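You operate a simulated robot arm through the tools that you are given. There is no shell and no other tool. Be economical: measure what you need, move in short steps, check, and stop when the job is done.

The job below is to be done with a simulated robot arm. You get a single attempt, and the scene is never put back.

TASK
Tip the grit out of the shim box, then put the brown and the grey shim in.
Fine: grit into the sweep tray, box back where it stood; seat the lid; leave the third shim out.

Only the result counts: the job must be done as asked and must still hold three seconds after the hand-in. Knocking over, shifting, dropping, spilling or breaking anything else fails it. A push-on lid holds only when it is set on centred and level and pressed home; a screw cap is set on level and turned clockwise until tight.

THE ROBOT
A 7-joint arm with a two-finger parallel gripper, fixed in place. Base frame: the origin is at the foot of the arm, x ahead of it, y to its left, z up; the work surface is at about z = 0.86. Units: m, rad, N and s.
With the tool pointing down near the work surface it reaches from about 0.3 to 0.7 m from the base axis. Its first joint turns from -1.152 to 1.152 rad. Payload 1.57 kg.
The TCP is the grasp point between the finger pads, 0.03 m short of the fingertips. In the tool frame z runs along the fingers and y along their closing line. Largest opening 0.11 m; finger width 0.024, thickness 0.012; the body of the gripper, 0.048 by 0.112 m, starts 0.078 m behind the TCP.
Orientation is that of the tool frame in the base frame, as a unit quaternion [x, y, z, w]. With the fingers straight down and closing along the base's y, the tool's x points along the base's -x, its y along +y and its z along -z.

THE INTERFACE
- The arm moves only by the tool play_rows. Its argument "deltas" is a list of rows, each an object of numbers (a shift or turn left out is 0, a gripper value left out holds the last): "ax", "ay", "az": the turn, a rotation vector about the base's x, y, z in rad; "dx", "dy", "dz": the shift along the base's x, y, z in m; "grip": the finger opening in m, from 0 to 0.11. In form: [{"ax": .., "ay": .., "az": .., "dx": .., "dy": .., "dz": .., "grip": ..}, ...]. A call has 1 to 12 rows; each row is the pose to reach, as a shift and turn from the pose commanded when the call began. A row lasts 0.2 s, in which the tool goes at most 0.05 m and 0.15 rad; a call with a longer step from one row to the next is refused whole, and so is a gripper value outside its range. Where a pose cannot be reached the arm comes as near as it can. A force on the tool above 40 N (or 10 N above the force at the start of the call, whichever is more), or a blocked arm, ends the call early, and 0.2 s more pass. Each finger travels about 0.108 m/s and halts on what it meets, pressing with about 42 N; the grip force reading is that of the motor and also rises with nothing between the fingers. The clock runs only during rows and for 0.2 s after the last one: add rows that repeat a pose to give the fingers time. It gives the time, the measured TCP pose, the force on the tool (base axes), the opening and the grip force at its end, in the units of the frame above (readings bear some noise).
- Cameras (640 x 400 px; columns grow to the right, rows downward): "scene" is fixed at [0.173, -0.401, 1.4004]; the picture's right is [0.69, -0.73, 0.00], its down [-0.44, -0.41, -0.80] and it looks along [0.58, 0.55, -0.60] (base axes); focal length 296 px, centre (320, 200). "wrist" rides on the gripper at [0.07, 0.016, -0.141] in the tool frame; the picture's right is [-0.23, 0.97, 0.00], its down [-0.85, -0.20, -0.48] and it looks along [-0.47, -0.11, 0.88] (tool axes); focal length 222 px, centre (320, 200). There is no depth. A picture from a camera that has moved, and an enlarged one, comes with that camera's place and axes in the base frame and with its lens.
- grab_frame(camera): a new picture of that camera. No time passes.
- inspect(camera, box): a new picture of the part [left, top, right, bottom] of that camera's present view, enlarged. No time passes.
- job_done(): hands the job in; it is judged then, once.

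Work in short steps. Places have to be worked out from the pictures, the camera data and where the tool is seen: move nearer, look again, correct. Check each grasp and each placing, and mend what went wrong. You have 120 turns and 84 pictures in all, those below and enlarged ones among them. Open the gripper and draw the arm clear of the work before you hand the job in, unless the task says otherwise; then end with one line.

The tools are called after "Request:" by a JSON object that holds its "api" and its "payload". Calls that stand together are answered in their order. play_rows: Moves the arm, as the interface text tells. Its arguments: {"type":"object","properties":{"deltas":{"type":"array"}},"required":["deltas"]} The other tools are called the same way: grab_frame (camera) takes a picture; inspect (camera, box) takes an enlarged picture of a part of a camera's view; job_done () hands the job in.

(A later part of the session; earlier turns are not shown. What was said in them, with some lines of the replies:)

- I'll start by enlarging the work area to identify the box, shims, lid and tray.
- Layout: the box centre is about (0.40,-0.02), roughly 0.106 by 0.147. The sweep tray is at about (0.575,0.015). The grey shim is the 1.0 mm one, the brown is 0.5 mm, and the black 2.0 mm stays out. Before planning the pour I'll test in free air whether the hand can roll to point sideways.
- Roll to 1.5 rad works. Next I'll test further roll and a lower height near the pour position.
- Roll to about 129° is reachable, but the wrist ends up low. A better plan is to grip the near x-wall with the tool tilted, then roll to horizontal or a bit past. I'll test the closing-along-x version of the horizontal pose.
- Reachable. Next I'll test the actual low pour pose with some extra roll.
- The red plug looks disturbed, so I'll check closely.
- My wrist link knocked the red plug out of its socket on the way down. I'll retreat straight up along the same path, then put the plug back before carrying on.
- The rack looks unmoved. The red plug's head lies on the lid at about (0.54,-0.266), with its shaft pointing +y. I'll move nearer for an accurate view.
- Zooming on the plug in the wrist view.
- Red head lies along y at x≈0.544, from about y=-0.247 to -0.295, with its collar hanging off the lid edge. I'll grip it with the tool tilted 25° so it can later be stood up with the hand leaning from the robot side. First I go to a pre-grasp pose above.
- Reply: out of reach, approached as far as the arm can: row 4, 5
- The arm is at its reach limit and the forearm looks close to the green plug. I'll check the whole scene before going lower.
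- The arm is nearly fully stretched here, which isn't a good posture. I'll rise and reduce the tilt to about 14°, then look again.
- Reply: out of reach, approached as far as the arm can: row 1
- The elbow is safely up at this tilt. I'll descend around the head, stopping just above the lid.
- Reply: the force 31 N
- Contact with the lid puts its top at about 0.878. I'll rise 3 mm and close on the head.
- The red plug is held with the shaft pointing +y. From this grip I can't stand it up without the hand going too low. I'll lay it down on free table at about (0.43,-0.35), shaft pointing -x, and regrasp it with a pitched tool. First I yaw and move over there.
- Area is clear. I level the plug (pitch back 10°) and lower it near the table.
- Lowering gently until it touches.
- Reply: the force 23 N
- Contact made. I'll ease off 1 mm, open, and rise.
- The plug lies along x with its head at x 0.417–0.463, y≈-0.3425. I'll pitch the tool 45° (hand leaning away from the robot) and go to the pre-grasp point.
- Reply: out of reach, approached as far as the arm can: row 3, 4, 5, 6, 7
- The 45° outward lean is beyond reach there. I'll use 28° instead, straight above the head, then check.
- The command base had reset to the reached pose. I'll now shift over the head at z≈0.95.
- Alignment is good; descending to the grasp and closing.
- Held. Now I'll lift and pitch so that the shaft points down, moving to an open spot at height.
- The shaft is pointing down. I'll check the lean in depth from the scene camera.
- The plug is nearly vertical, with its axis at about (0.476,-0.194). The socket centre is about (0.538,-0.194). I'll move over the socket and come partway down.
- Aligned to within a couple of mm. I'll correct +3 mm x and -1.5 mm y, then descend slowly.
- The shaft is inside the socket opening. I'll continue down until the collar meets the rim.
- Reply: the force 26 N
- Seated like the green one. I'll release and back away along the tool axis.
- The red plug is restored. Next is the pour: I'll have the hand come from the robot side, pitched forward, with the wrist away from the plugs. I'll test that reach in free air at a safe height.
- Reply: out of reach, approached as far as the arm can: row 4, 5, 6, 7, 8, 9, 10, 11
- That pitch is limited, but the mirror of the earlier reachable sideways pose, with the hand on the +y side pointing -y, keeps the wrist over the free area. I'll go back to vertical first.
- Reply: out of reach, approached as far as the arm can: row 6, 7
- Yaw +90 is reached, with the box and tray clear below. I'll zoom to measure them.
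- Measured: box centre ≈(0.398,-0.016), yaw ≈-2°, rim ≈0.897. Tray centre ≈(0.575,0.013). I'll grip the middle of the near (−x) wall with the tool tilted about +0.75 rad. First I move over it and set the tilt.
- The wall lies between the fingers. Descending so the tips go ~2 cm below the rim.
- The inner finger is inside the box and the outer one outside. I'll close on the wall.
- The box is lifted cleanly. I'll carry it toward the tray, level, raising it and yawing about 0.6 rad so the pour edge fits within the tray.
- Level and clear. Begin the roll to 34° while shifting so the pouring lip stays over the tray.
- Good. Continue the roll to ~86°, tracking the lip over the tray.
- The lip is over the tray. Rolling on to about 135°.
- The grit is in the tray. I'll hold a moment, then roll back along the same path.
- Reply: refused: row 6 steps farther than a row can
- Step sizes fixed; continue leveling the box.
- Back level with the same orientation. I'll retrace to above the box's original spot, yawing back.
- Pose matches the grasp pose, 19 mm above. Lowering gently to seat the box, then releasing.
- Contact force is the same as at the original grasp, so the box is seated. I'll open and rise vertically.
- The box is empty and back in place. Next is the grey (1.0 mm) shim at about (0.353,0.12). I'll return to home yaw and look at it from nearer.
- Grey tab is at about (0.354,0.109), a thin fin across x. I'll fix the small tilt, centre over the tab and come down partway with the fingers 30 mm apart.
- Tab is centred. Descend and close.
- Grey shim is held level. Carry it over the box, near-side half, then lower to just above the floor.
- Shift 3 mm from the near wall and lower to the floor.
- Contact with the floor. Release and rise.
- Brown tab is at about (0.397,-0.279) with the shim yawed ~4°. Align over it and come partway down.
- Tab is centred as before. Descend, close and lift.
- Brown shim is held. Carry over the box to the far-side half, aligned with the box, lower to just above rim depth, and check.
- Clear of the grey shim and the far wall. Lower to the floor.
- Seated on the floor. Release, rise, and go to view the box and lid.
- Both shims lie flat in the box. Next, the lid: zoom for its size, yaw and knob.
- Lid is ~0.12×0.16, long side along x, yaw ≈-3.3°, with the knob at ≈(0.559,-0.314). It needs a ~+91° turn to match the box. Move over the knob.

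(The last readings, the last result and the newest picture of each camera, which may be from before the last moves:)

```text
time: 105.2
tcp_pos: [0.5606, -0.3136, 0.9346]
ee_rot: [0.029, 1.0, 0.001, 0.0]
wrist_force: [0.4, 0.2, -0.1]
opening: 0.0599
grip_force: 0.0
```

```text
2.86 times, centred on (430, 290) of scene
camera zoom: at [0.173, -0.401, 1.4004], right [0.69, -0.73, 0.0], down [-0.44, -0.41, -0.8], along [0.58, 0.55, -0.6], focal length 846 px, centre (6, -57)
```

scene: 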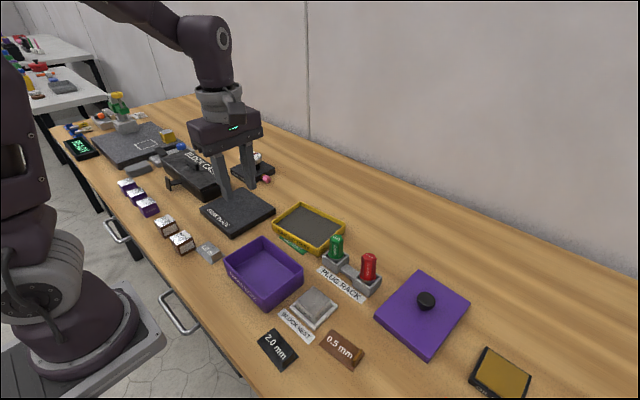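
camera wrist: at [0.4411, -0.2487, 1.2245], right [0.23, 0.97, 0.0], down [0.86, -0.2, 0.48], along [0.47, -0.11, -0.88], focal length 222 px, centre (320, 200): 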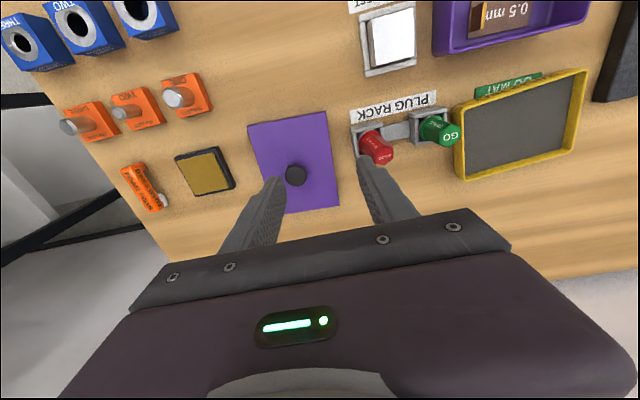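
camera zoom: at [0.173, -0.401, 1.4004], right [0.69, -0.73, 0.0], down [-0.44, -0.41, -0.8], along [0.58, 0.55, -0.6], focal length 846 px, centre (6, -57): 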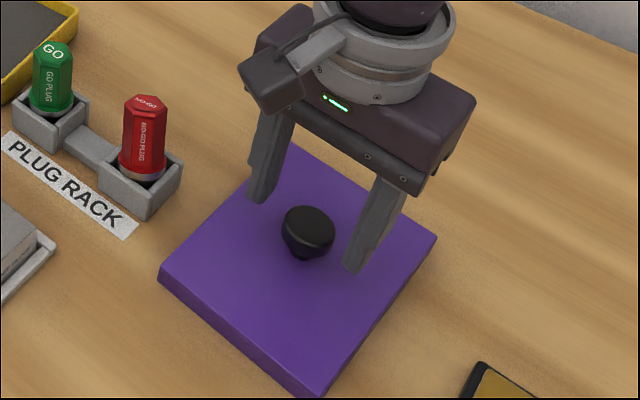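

Knob measured at (0.5585,-0.3154) and lid yaw -3.4°, aligned with the tool. Before picking the lid up (it will block the view), I'll re-measure the box from above.

Request:
{"api": "play_rows", "payload": {"deltas": [{"dz": 0.04}, {"dz": 0.08, "dx": -0.02, "dy": 0.03}, {"dz": 0.12, "dx": -0.05, "dy": 0.06}, {"dz": 0.15, "dx": -0.08, "dy": 0.1}, {"dz": 0.17, "dx": -0.11, "dy": 0.14}, {"dz": 0.17, "dx": -0.14, "dy": 0.18}, {"dz": 0.17, "dx": -0.17, "dy": 0.22}, {"az": 0.02, "dz": 0.17, "dx": -0.18, "dy": 0.26}, {"az": 0.02, "dz": 0.17, "dx": -0.19, "dy": 0.3}, {"az": 0.02, "dz": 0.17, "dx": -0.19, "dy": 0.3}]}}

Request:
{"api": "inspect", "payload": {"camera": "wrist", "box": [220, 60, 420, 220]}}

```text
refused: row 2 steps farther than a row can; nothing moved
```

```text
2.50 times, centred on (320, 140) of wrist
camera zoom: at [0.4903, -0.2931, 1.0756], right [0.29, 0.96, 0.0], down [0.84, -0.25, 0.48], along [0.46, -0.14, -0.88], focal length 555 px, centre (320, 350)
```

zoom: 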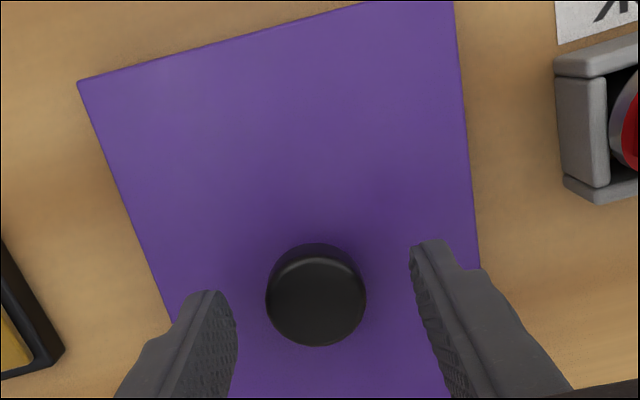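

The call was refused because a step was too long, so I'll use smaller steps.

Request:
{"api": "play_rows", "payload": {"deltas": [{"dz": 0.045}, {"dz": 0.085}, {"dz": 0.12, "dx": -0.02, "dy": 0.02}, {"dz": 0.14, "dx": -0.04, "dy": 0.055}, {"dz": 0.15, "dx": -0.065, "dy": 0.095}, {"dz": 0.16, "dx": -0.09, "dy": 0.135}, {"dz": 0.17, "dx": -0.115, "dy": 0.175}, {"az": 0.02, "dz": 0.17, "dx": -0.14, "dy": 0.215}, {"az": 0.02, "dz": 0.17, "dx": -0.165, "dy": 0.255}, {"az": 0.02, "dz": 0.17, "dx": -0.19, "dy": 0.295}, {"az": 0.02, "dz": 0.17, "dx": -0.19, "dy": 0.3}, {"az": 0.02, "dz": 0.17, "dx": -0.19, "dy": 0.3}]}}

Request:
{"api": "inspect", "payload": {"camera": "wrist", "box": [220, 60, 420, 220]}}

```text
time: 107.8
tcp_pos: [0.3714, -0.0137, 1.1067]
ee_rot: [0.02, 1.0, 0.001, 0.0]
wrist_force: [0.3, 0.7, -1.9]
opening: 0.06
grip_force: 0.1
```

```text
2.50 times, centred on (320, 140) of wrist
camera zoom: at [0.3003, 0.0052, 1.247], right [0.27, 0.96, 0.0], down [0.85, -0.23, 0.48], along [0.46, -0.13, -0.88], focal length 555 px, centre (320, 350)
```

zoom: 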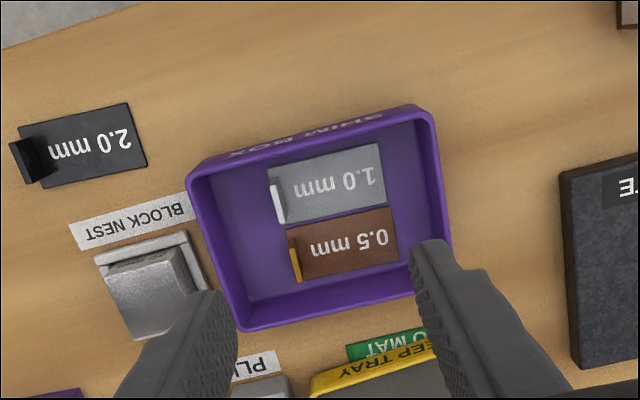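

I need tighter box edges, so I'll enlarge more.

Request:
{"api": "inspect", "payload": {"camera": "wrist", "box": [288, 98, 408, 196]}}

```text
4.08 times, centred on (348, 147) of wrist
camera zoom: at [0.3003, 0.0052, 1.247], right [0.27, 0.96, 0.0], down [0.85, -0.23, 0.48], along [0.46, -0.13, -0.88], focal length 907 px, centre (206, 416)
```

zoom: 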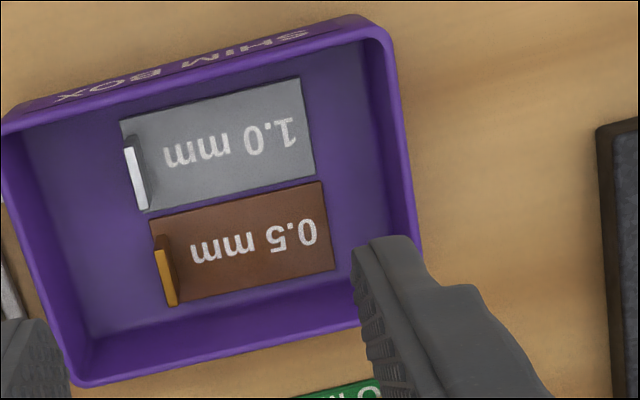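

Fusing the estimates (and checking against where I set the shims) gives box centre ≈(0.399,-0.0167), yaw ≈-2.1°. I return to the lid and squeeze the knob first along y, then along x, so I know exactly where it sits in the hand.

Request:
{"api": "play_rows", "payload": {"deltas": [{"dx": 0.024, "dy": -0.038}, {"dx": 0.048, "dy": -0.076}, {"dx": 0.072, "dy": -0.114}, {"dx": 0.096, "dy": -0.152}, {"dx": 0.12, "dy": -0.19}, {"dx": 0.144, "dy": -0.228}, {"az": -0.018, "dx": 0.168, "dy": -0.266}, {"az": -0.018, "dx": 0.187, "dy": -0.3015, "dz": -0.02}, {"az": -0.018, "dx": 0.187, "dy": -0.3015, "dz": -0.065}, {"az": -0.018, "dx": 0.187, "dy": -0.3015, "dz": -0.11}, {"az": -0.018, "dx": 0.187, "dy": -0.3015, "dz": -0.15}, {"az": -0.018, "dx": 0.187, "dy": -0.3015, "dz": -0.17}]}}

Request:
{"api": "play_rows", "payload": {"deltas": [{"dz": -0.01}, {"dz": -0.018}, {"dz": -0.022}, {"dz": -0.022, "grip": 0.045}, {"dz": -0.022, "grip": 0.03}, {"dz": -0.022, "grip": 0.02}, {"dz": -0.022, "grip": 0.02}]}}

```text
time: 110.4
tcp_pos: [0.5561, -0.313, 0.9344]
ee_rot: [0.028, 1.0, 0.0, 0.0]
wrist_force: [0.2, 0.1, 0.9]
opening: 0.0599
grip_force: 0.0
```

```text
time: 112.0
tcp_pos: [0.5569, -0.3142, 0.914]
ee_rot: [0.028, 1.0, 0.001, 0.001]
wrist_force: [-0.1, 0.0, 0.0]
opening: 0.0313
grip_force: 40.2
```

Knob gripped (31 mm) and centred in y. Open, rise, and yaw +90° to squeeze along x.

Request:
{"api": "play_rows", "payload": {"deltas": [{"grip": 0.045}, {"grip": 0.06}, {"dz": 0.035}]}}

Request:
{"api": "play_rows", "payload": {"deltas": [{"az": 0.145}, {"az": 0.29}, {"az": 0.435}, {"az": 0.58}, {"az": 0.725}, {"az": 0.87}, {"az": 1.015}, {"az": 1.16}, {"az": 1.305}, {"az": 1.45}, {"az": 1.571}, {"az": 1.571}]}}

Request:
{"api": "grab_frame", "payload": {"camera": "scene"}}

```text
time: 112.8
tcp_pos: [0.5564, -0.3124, 0.9472]
ee_rot: [0.028, 1.0, 0.001, 0.0]
wrist_force: [-0.5, -0.4, 0.8]
opening: 0.0599
grip_force: 0.0
```

```text
time: 115.4
tcp_pos: [0.558, -0.3138, 0.9491]
ee_rot: [-0.687, 0.726, 0.001, 0.0]
wrist_force: [0.7, 0.4, -0.3]
opening: 0.0598
grip_force: 0.0
```

```text
8 pictures are left
```

scene: 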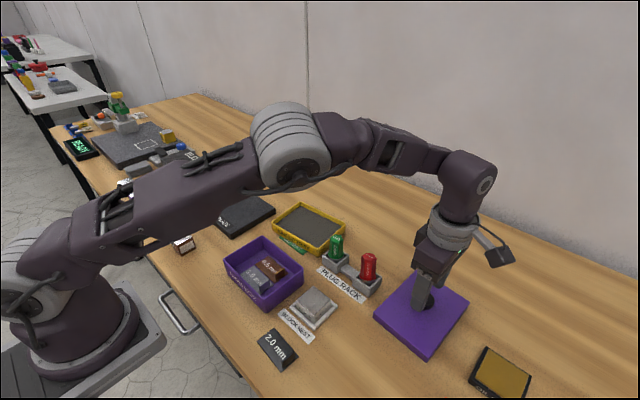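

Good posture. Descend, grip the knob along x, and lift the lid.

Request:
{"api": "play_rows", "payload": {"deltas": [{"dz": -0.015}, {"dz": -0.03}, {"dz": -0.035}, {"dz": -0.035, "grip": 0.045}, {"dz": -0.035, "grip": 0.03}, {"dz": -0.035, "grip": 0.02}, {"dz": -0.035, "grip": 0.02}]}}

Request:
{"api": "play_rows", "payload": {"deltas": [{"dz": 0.01}, {"dz": 0.03}, {"dz": 0.07}, {"dz": 0.11}, {"dz": 0.15}, {"dz": 0.18}, {"dz": 0.18}]}}

Request:
{"api": "grab_frame", "payload": {"camera": "scene"}}

```text
time: 117.0
tcp_pos: [0.5576, -0.3139, 0.914]
ee_rot: [-0.686, 0.727, 0.001, -0.001]
wrist_force: [-0.1, 0.0, 0.2]
opening: 0.0325
grip_force: 40.5
```

```text
time: 118.6
tcp_pos: [0.5543, -0.3156, 1.0951]
ee_rot: [-0.687, 0.727, 0.001, -0.001]
wrist_force: [0.0, 0.2, -0.4]
opening: 0.0327
grip_force: 40.8
```

```text
7 pictures are left
```

scene: 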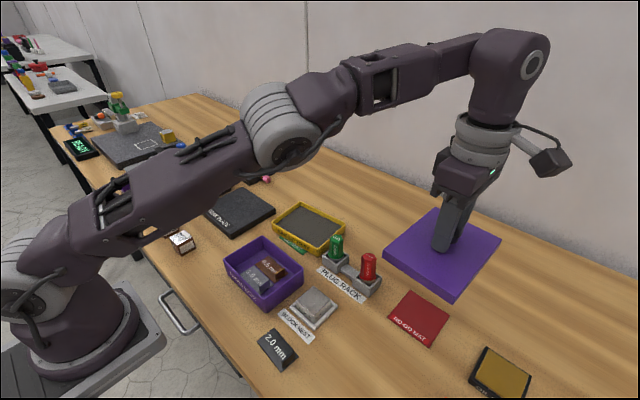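

Lid lifted level. Rotate −88.7° while carrying it over the box at height.

Request:
{"api": "play_rows", "payload": {"deltas": [{"az": -0.141, "dx": -0.014, "dy": 0.027}, {"az": -0.282, "dx": -0.028, "dy": 0.054}, {"az": -0.423, "dx": -0.043, "dy": 0.081}, {"az": -0.564, "dx": -0.057, "dy": 0.108}, {"az": -0.705, "dx": -0.072, "dy": 0.135}, {"az": -0.846, "dx": -0.086, "dy": 0.162}, {"az": -0.987, "dx": -0.1, "dy": 0.189}, {"az": -1.128, "dx": -0.115, "dy": 0.216}, {"az": -1.269, "dx": -0.129, "dy": 0.243}, {"az": -1.41, "dx": -0.143, "dy": 0.27}, {"az": -1.548, "dx": -0.1575, "dy": 0.2973}, {"az": -1.548, "dx": -0.1575, "dy": 0.2973}]}}

Request:
{"api": "play_rows", "payload": {"deltas": [{"dz": -0.04}, {"dz": -0.08}, {"dz": -0.1}, {"dz": -0.1}]}}

Request:
{"api": "play_rows", "payload": {"deltas": [{}]}}

Request:
{"api": "play_rows", "payload": {"deltas": [{}]}}

Request:
{"api": "grab_frame", "payload": {"camera": "wrist"}}

Request:
{"api": "inspect", "payload": {"camera": "scene", "box": [190, 190, 350, 320]}}

```text
time: 121.2
tcp_pos: [0.4003, -0.017, 1.0943]
ee_rot: [0.017, 1.0, 0.001, 0.0]
wrist_force: [-0.3, 0.2, -0.4]
opening: 0.0325
grip_force: 41.0
```

```text
time: 122.2
tcp_pos: [0.3988, -0.0171, 0.9939]
ee_rot: [0.017, 1.0, 0.001, 0.0]
wrist_force: [-0.4, -0.5, -0.7]
opening: 0.0324
grip_force: 40.4
```

```text
time: 122.6
tcp_pos: [0.3992, -0.0159, 0.9954]
ee_rot: [0.017, 1.0, 0.001, 0.0]
wrist_force: [-0.2, 0.7, -0.5]
opening: 0.0325
grip_force: 40.5
```

```text
time: 123.0
tcp_pos: [0.4014, -0.0168, 0.995]
ee_rot: [0.018, 1.0, 0.001, 0.001]
wrist_force: [-0.8, 0.5, -0.4]
opening: 0.0323
grip_force: 40.7
```

```text
6 pictures are left
camera wrist: at [0.3302, 0.0017, 1.1359], right [0.26, 0.97, 0.0], down [0.85, -0.23, 0.48], along [0.46, -0.12, -0.88], focal length 222 px, centre (320, 200)
```

wrist: 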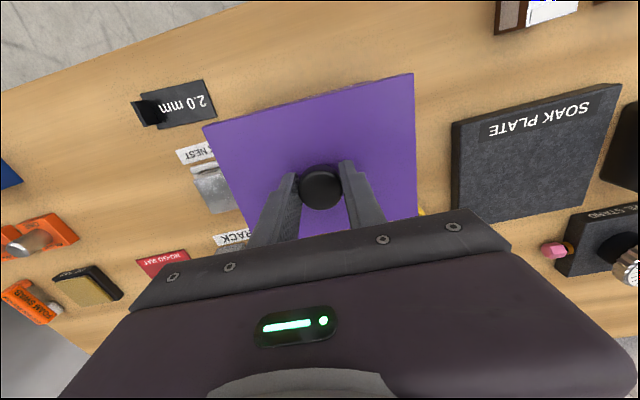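

```text
3.08 times, centred on (270, 255) of scene
camera zoom: at [0.173, -0.401, 1.4004], right [0.69, -0.73, 0.0], down [-0.44, -0.41, -0.8], along [0.58, 0.55, -0.6], focal length 912 px, centre (474, 31)
```

zoom: 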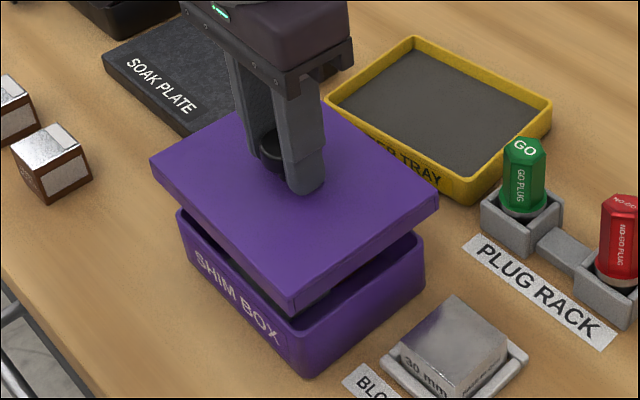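

The lid has an insert on its underside and looks level. I'll lower it to ~1 cm above the rim and compare the edges closely.

Request:
{"api": "play_rows", "payload": {"deltas": [{"dz": -0.015}, {"dz": -0.028}, {"dz": -0.028}]}}

Request:
{"api": "inspect", "payload": {"camera": "scene", "box": [220, 225, 320, 315]}}

```text
time: 123.8
tcp_pos: [0.4012, -0.0173, 0.9652]
ee_rot: [0.017, 1.0, 0.001, 0.0]
wrist_force: [-0.9, 0.5, -1.1]
opening: 0.0327
grip_force: 40.6
```

```text
4.44 times, centred on (270, 270) of scene
camera zoom: at [0.173, -0.401, 1.4004], right [0.69, -0.73, 0.0], down [-0.44, -0.41, -0.8], along [0.58, 0.55, -0.6], focal length 1317 px, centre (542, -111)
```

zoom: 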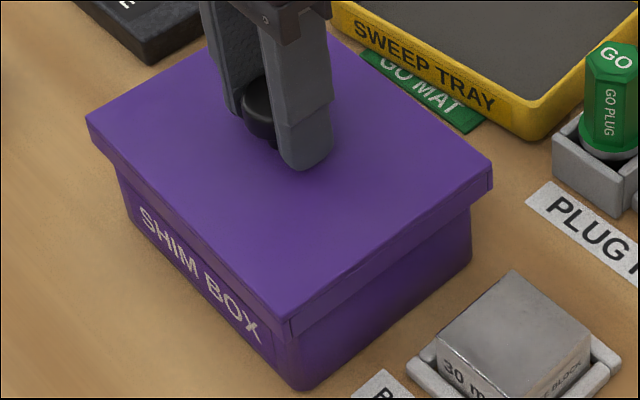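

Combining all views, the box centre is x≈0.398, so I shift −2 mm in x. Then I lower in small steps, watching the force and height to see whether the skirt slips over the rim.

Request:
{"api": "play_rows", "payload": {"deltas": [{"dx": -0.002}, {"dx": -0.002, "dz": -0.005}, {"dx": -0.002, "dz": -0.008}, {"dx": -0.002, "dz": -0.01}, {"dx": -0.002, "dz": -0.012}, {"dx": -0.002, "dz": -0.014}, {"dx": -0.002, "dz": -0.016}]}}

```text
time: 125.4
tcp_pos: [0.3978, -0.018, 0.9512]
ee_rot: [0.017, 1.0, 0.0, 0.0]
wrist_force: [0.1, 0.5, -0.7]
opening: 0.0324
grip_force: 40.9
```

No contact yet at a lid bottom of ≈0.897. Continue slowly.

Request:
{"api": "play_rows", "payload": {"deltas": [{"dz": -0.002}, {"dz": -0.004}, {"dz": -0.006}, {"dz": -0.008}, {"dz": -0.01}, {"dz": -0.012}]}}

```text
time: 126.3
tcp_pos: [0.3972, -0.017, 0.9443]
ee_rot: [0.018, 1.0, 0.002, 0.001]
wrist_force: [-3.0, 0.6, 14.0]
opening: 0.0324
grip_force: 40.7
stopped in row 4: the force on the tool passed its limit (the readings are from after the stop); the commanded pose is now the measured one
```

Contact at z≈0.9445. I'll look to see whether the skirt is around the rim or sitting on it.

Request:
{"api": "inspect", "payload": {"camera": "scene", "box": [220, 225, 320, 315]}}

```text
4.44 times, centred on (270, 270) of scene
camera zoom: at [0.1727, -0.401, 1.4004], right [0.69, -0.73, 0.0], down [-0.44, -0.41, -0.8], along [0.58, 0.55, -0.6], focal length 1317 px, centre (542, -111)
```

zoom: 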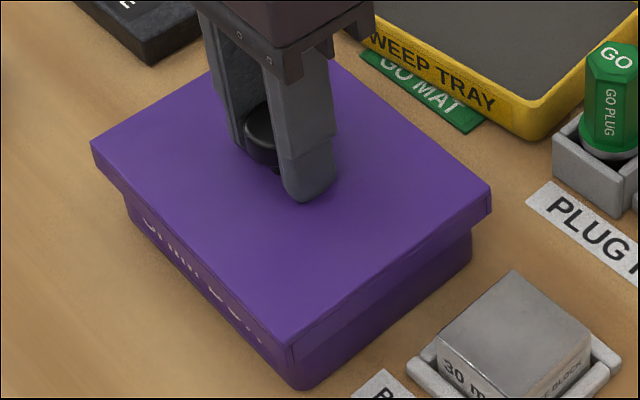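

The skirt is around the rim and the contact is the push fit. Press down further in 1 mm steps.

Request:
{"api": "play_rows", "payload": {"deltas": [{"dz": -0.001}, {"dz": -0.002}, {"dz": -0.003}, {"dz": -0.004}, {"dz": -0.005}, {"dz": -0.006}, {"dz": -0.007}]}}

```text
time: 126.7
tcp_pos: [0.3992, -0.0168, 0.9443]
ee_rot: [0.017, 1.0, 0.001, 0.001]
wrist_force: [-4.0, 1.0, 14.9]
opening: 0.0326
grip_force: 40.1
stopped in row 2: the force on the tool passed its limit (the readings are from after the stop); the commanded pose is now the measured one
```

By the box height seen earlier (rim ≈0.905), the skirt is at full depth and the lid has been pressed with >40 N. I'll release, rise slightly, and check that it sits level.

Request:
{"api": "play_rows", "payload": {"deltas": [{"grip": 0.045}, {"grip": 0.06}, {"grip": 0.06}, {"dz": 0.03}, {"dz": 0.07}, {"dz": 0.11}, {"dz": 0.11, "grip": 0.0}, {"dz": 0.11, "grip": 0.0}, {"dz": 0.11, "grip": 0.0}, {"dz": 0.11, "grip": 0.0}]}}

Request:
{"api": "inspect", "payload": {"camera": "scene", "box": [210, 215, 320, 315]}}

```text
time: 128.9
tcp_pos: [0.3992, -0.0157, 1.0532]
ee_rot: [0.017, 1.0, 0.002, 0.001]
wrist_force: [0.3, 1.3, 0.3]
opening: 0.0
grip_force: 21.4
```

```text
4.00 times, centred on (265, 265) of scene
camera zoom: at [0.1729, -0.401, 1.4004], right [0.69, -0.73, 0.0], down [-0.44, -0.41, -0.8], along [0.58, 0.55, -0.6], focal length 1185 px, centre (540, -60)
```

zoom: 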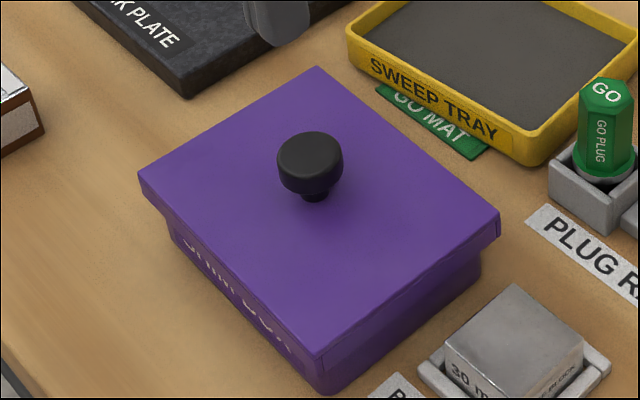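

The lid looks level and fully over the rim. I'll press the knob top with closed fingers, watching where contact occurs.

Request:
{"api": "play_rows", "payload": {"deltas": [{"dx": -0.001, "dz": -0.03}, {"dx": -0.001, "dz": -0.06}, {"dx": -0.001, "dz": -0.075}, {"dx": -0.001, "dz": -0.079}, {"dx": -0.001, "dz": -0.082}, {"dx": -0.001, "dz": -0.085}, {"dx": -0.001, "dz": -0.088}, {"dx": -0.001, "dz": -0.091}, {"dx": -0.001, "dz": -0.094}, {"dx": -0.001, "dz": -0.097}, {"dx": -0.001, "dz": -0.1}]}}

```text
time: 130.1
tcp_pos: [0.3977, -0.0162, 0.9747]
ee_rot: [0.017, 1.0, 0.001, 0.002]
wrist_force: [-6.6, 1.6, 21.3]
opening: 0.0002
grip_force: 21.6
stopped in row 5: the force on the tool passed its limit (the readings are from after the stop); the commanded pose is now the measured one
```

Contact at the knob top. Press again in sub-millimetre steps to see whether it gives.

Request:
{"api": "play_rows", "payload": {"deltas": [{"dz": -0.0005}, {"dz": -0.001}, {"dz": -0.0015}, {"dz": -0.002}, {"dz": -0.0025}, {"dz": -0.003}, {"dz": -0.0035}, {"dz": -0.004}]}}

Request:
{"api": "play_rows", "payload": {"deltas": [{"dz": -0.0003}, {"dz": -0.0006}, {"dz": -0.0009}, {"dz": -0.0012}, {"dz": -0.0015}, {"dz": -0.002}, {"dz": -0.0025}, {"dz": -0.003}]}}

```text
time: 130.7
tcp_pos: [0.3986, -0.0163, 0.975]
ee_rot: [0.017, 1.0, 0.001, 0.002]
wrist_force: [-5.6, 1.0, 20.0]
opening: 0.0002
grip_force: 21.2
stopped in row 2: the force on the tool passed its limit (the readings are from after the stop); the commanded pose is now the measured one
```

```text
time: 131.1
tcp_pos: [0.3986, -0.0162, 0.9748]
ee_rot: [0.017, 1.0, 0.001, 0.002]
wrist_force: [-5.5, 0.6, 20.0]
opening: 0.0
grip_force: 21.3
stopped in row 2: the force on the tool passed its limit (the readings are from after the stop); the commanded pose is now the measured one
```

No give at >40 N on the knob top, so it is bottomed. In the earlier hover view the box wall was visible up to ≥0.9045, while the skirt bottom now sits at ≈0.890, so the skirt is fully over the rim. I'll retreat and do a final check.

Request:
{"api": "play_rows", "payload": {"deltas": [{"dz": 0.04}, {"dz": 0.08}, {"dz": 0.12}, {"dz": 0.16}, {"dz": 0.2, "grip": 0.03}, {"dx": 0.0, "dy": 0.04, "dz": 0.22, "grip": 0.08}, {"dy": 0.08, "dz": 0.24}, {"dy": 0.12, "dz": 0.24}, {"dy": 0.12, "dz": 0.24}]}}

Request:
{"api": "grab_frame", "payload": {"camera": "scene"}}

Request:
{"api": "inspect", "payload": {"camera": "scene", "box": [210, 215, 310, 315]}}

```text
time: 133.1
tcp_pos: [0.4003, 0.1029, 1.2132]
ee_rot: [0.017, 1.0, 0.001, 0.001]
wrist_force: [0.1, 0.5, 0.2]
opening: 0.08
grip_force: 0.0
```

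```text
1 pictures are left
```

scene: 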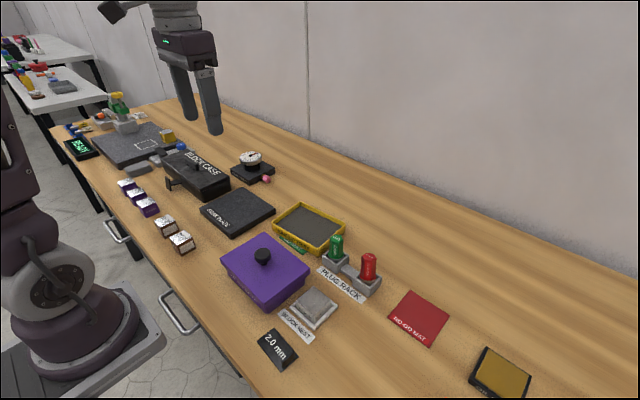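

```text
4.00 times, centred on (260, 265) of scene
camera zoom: at [0.173, -0.401, 1.4004], right [0.69, -0.73, 0.0], down [-0.44, -0.41, -0.8], along [0.58, 0.55, -0.6], focal length 1185 px, centre (560, -60)
```

zoom: 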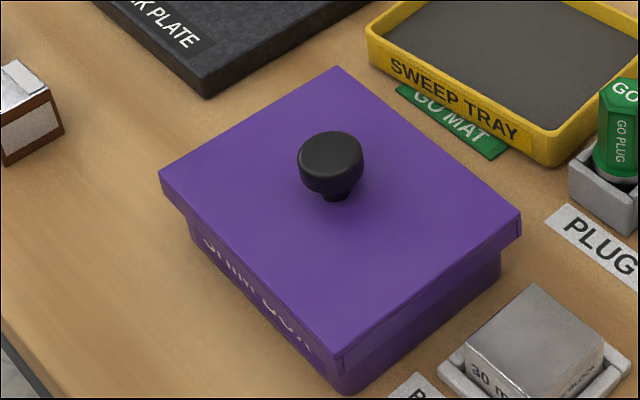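

The scene checks out. The grit is in the tray, and the lid sits level and centred on the box, which is back in place. The black 2.0 mm shim is still out, both plugs are upright, and the arm is clear with the gripper open.

Request:
{"api": "job_done", "payload": {}}

```text
The job is handed in.
```

I handed the job in: the grit is in the sweep tray, the shim box is back on its spot with the brown and grey shims inside, the lid is seated and the black 2.0 mm shim is left out. Early on my wrist knocked the red NO-GO plug out of its rack; I put it back upright in its socket, but the slip may still count against the job.
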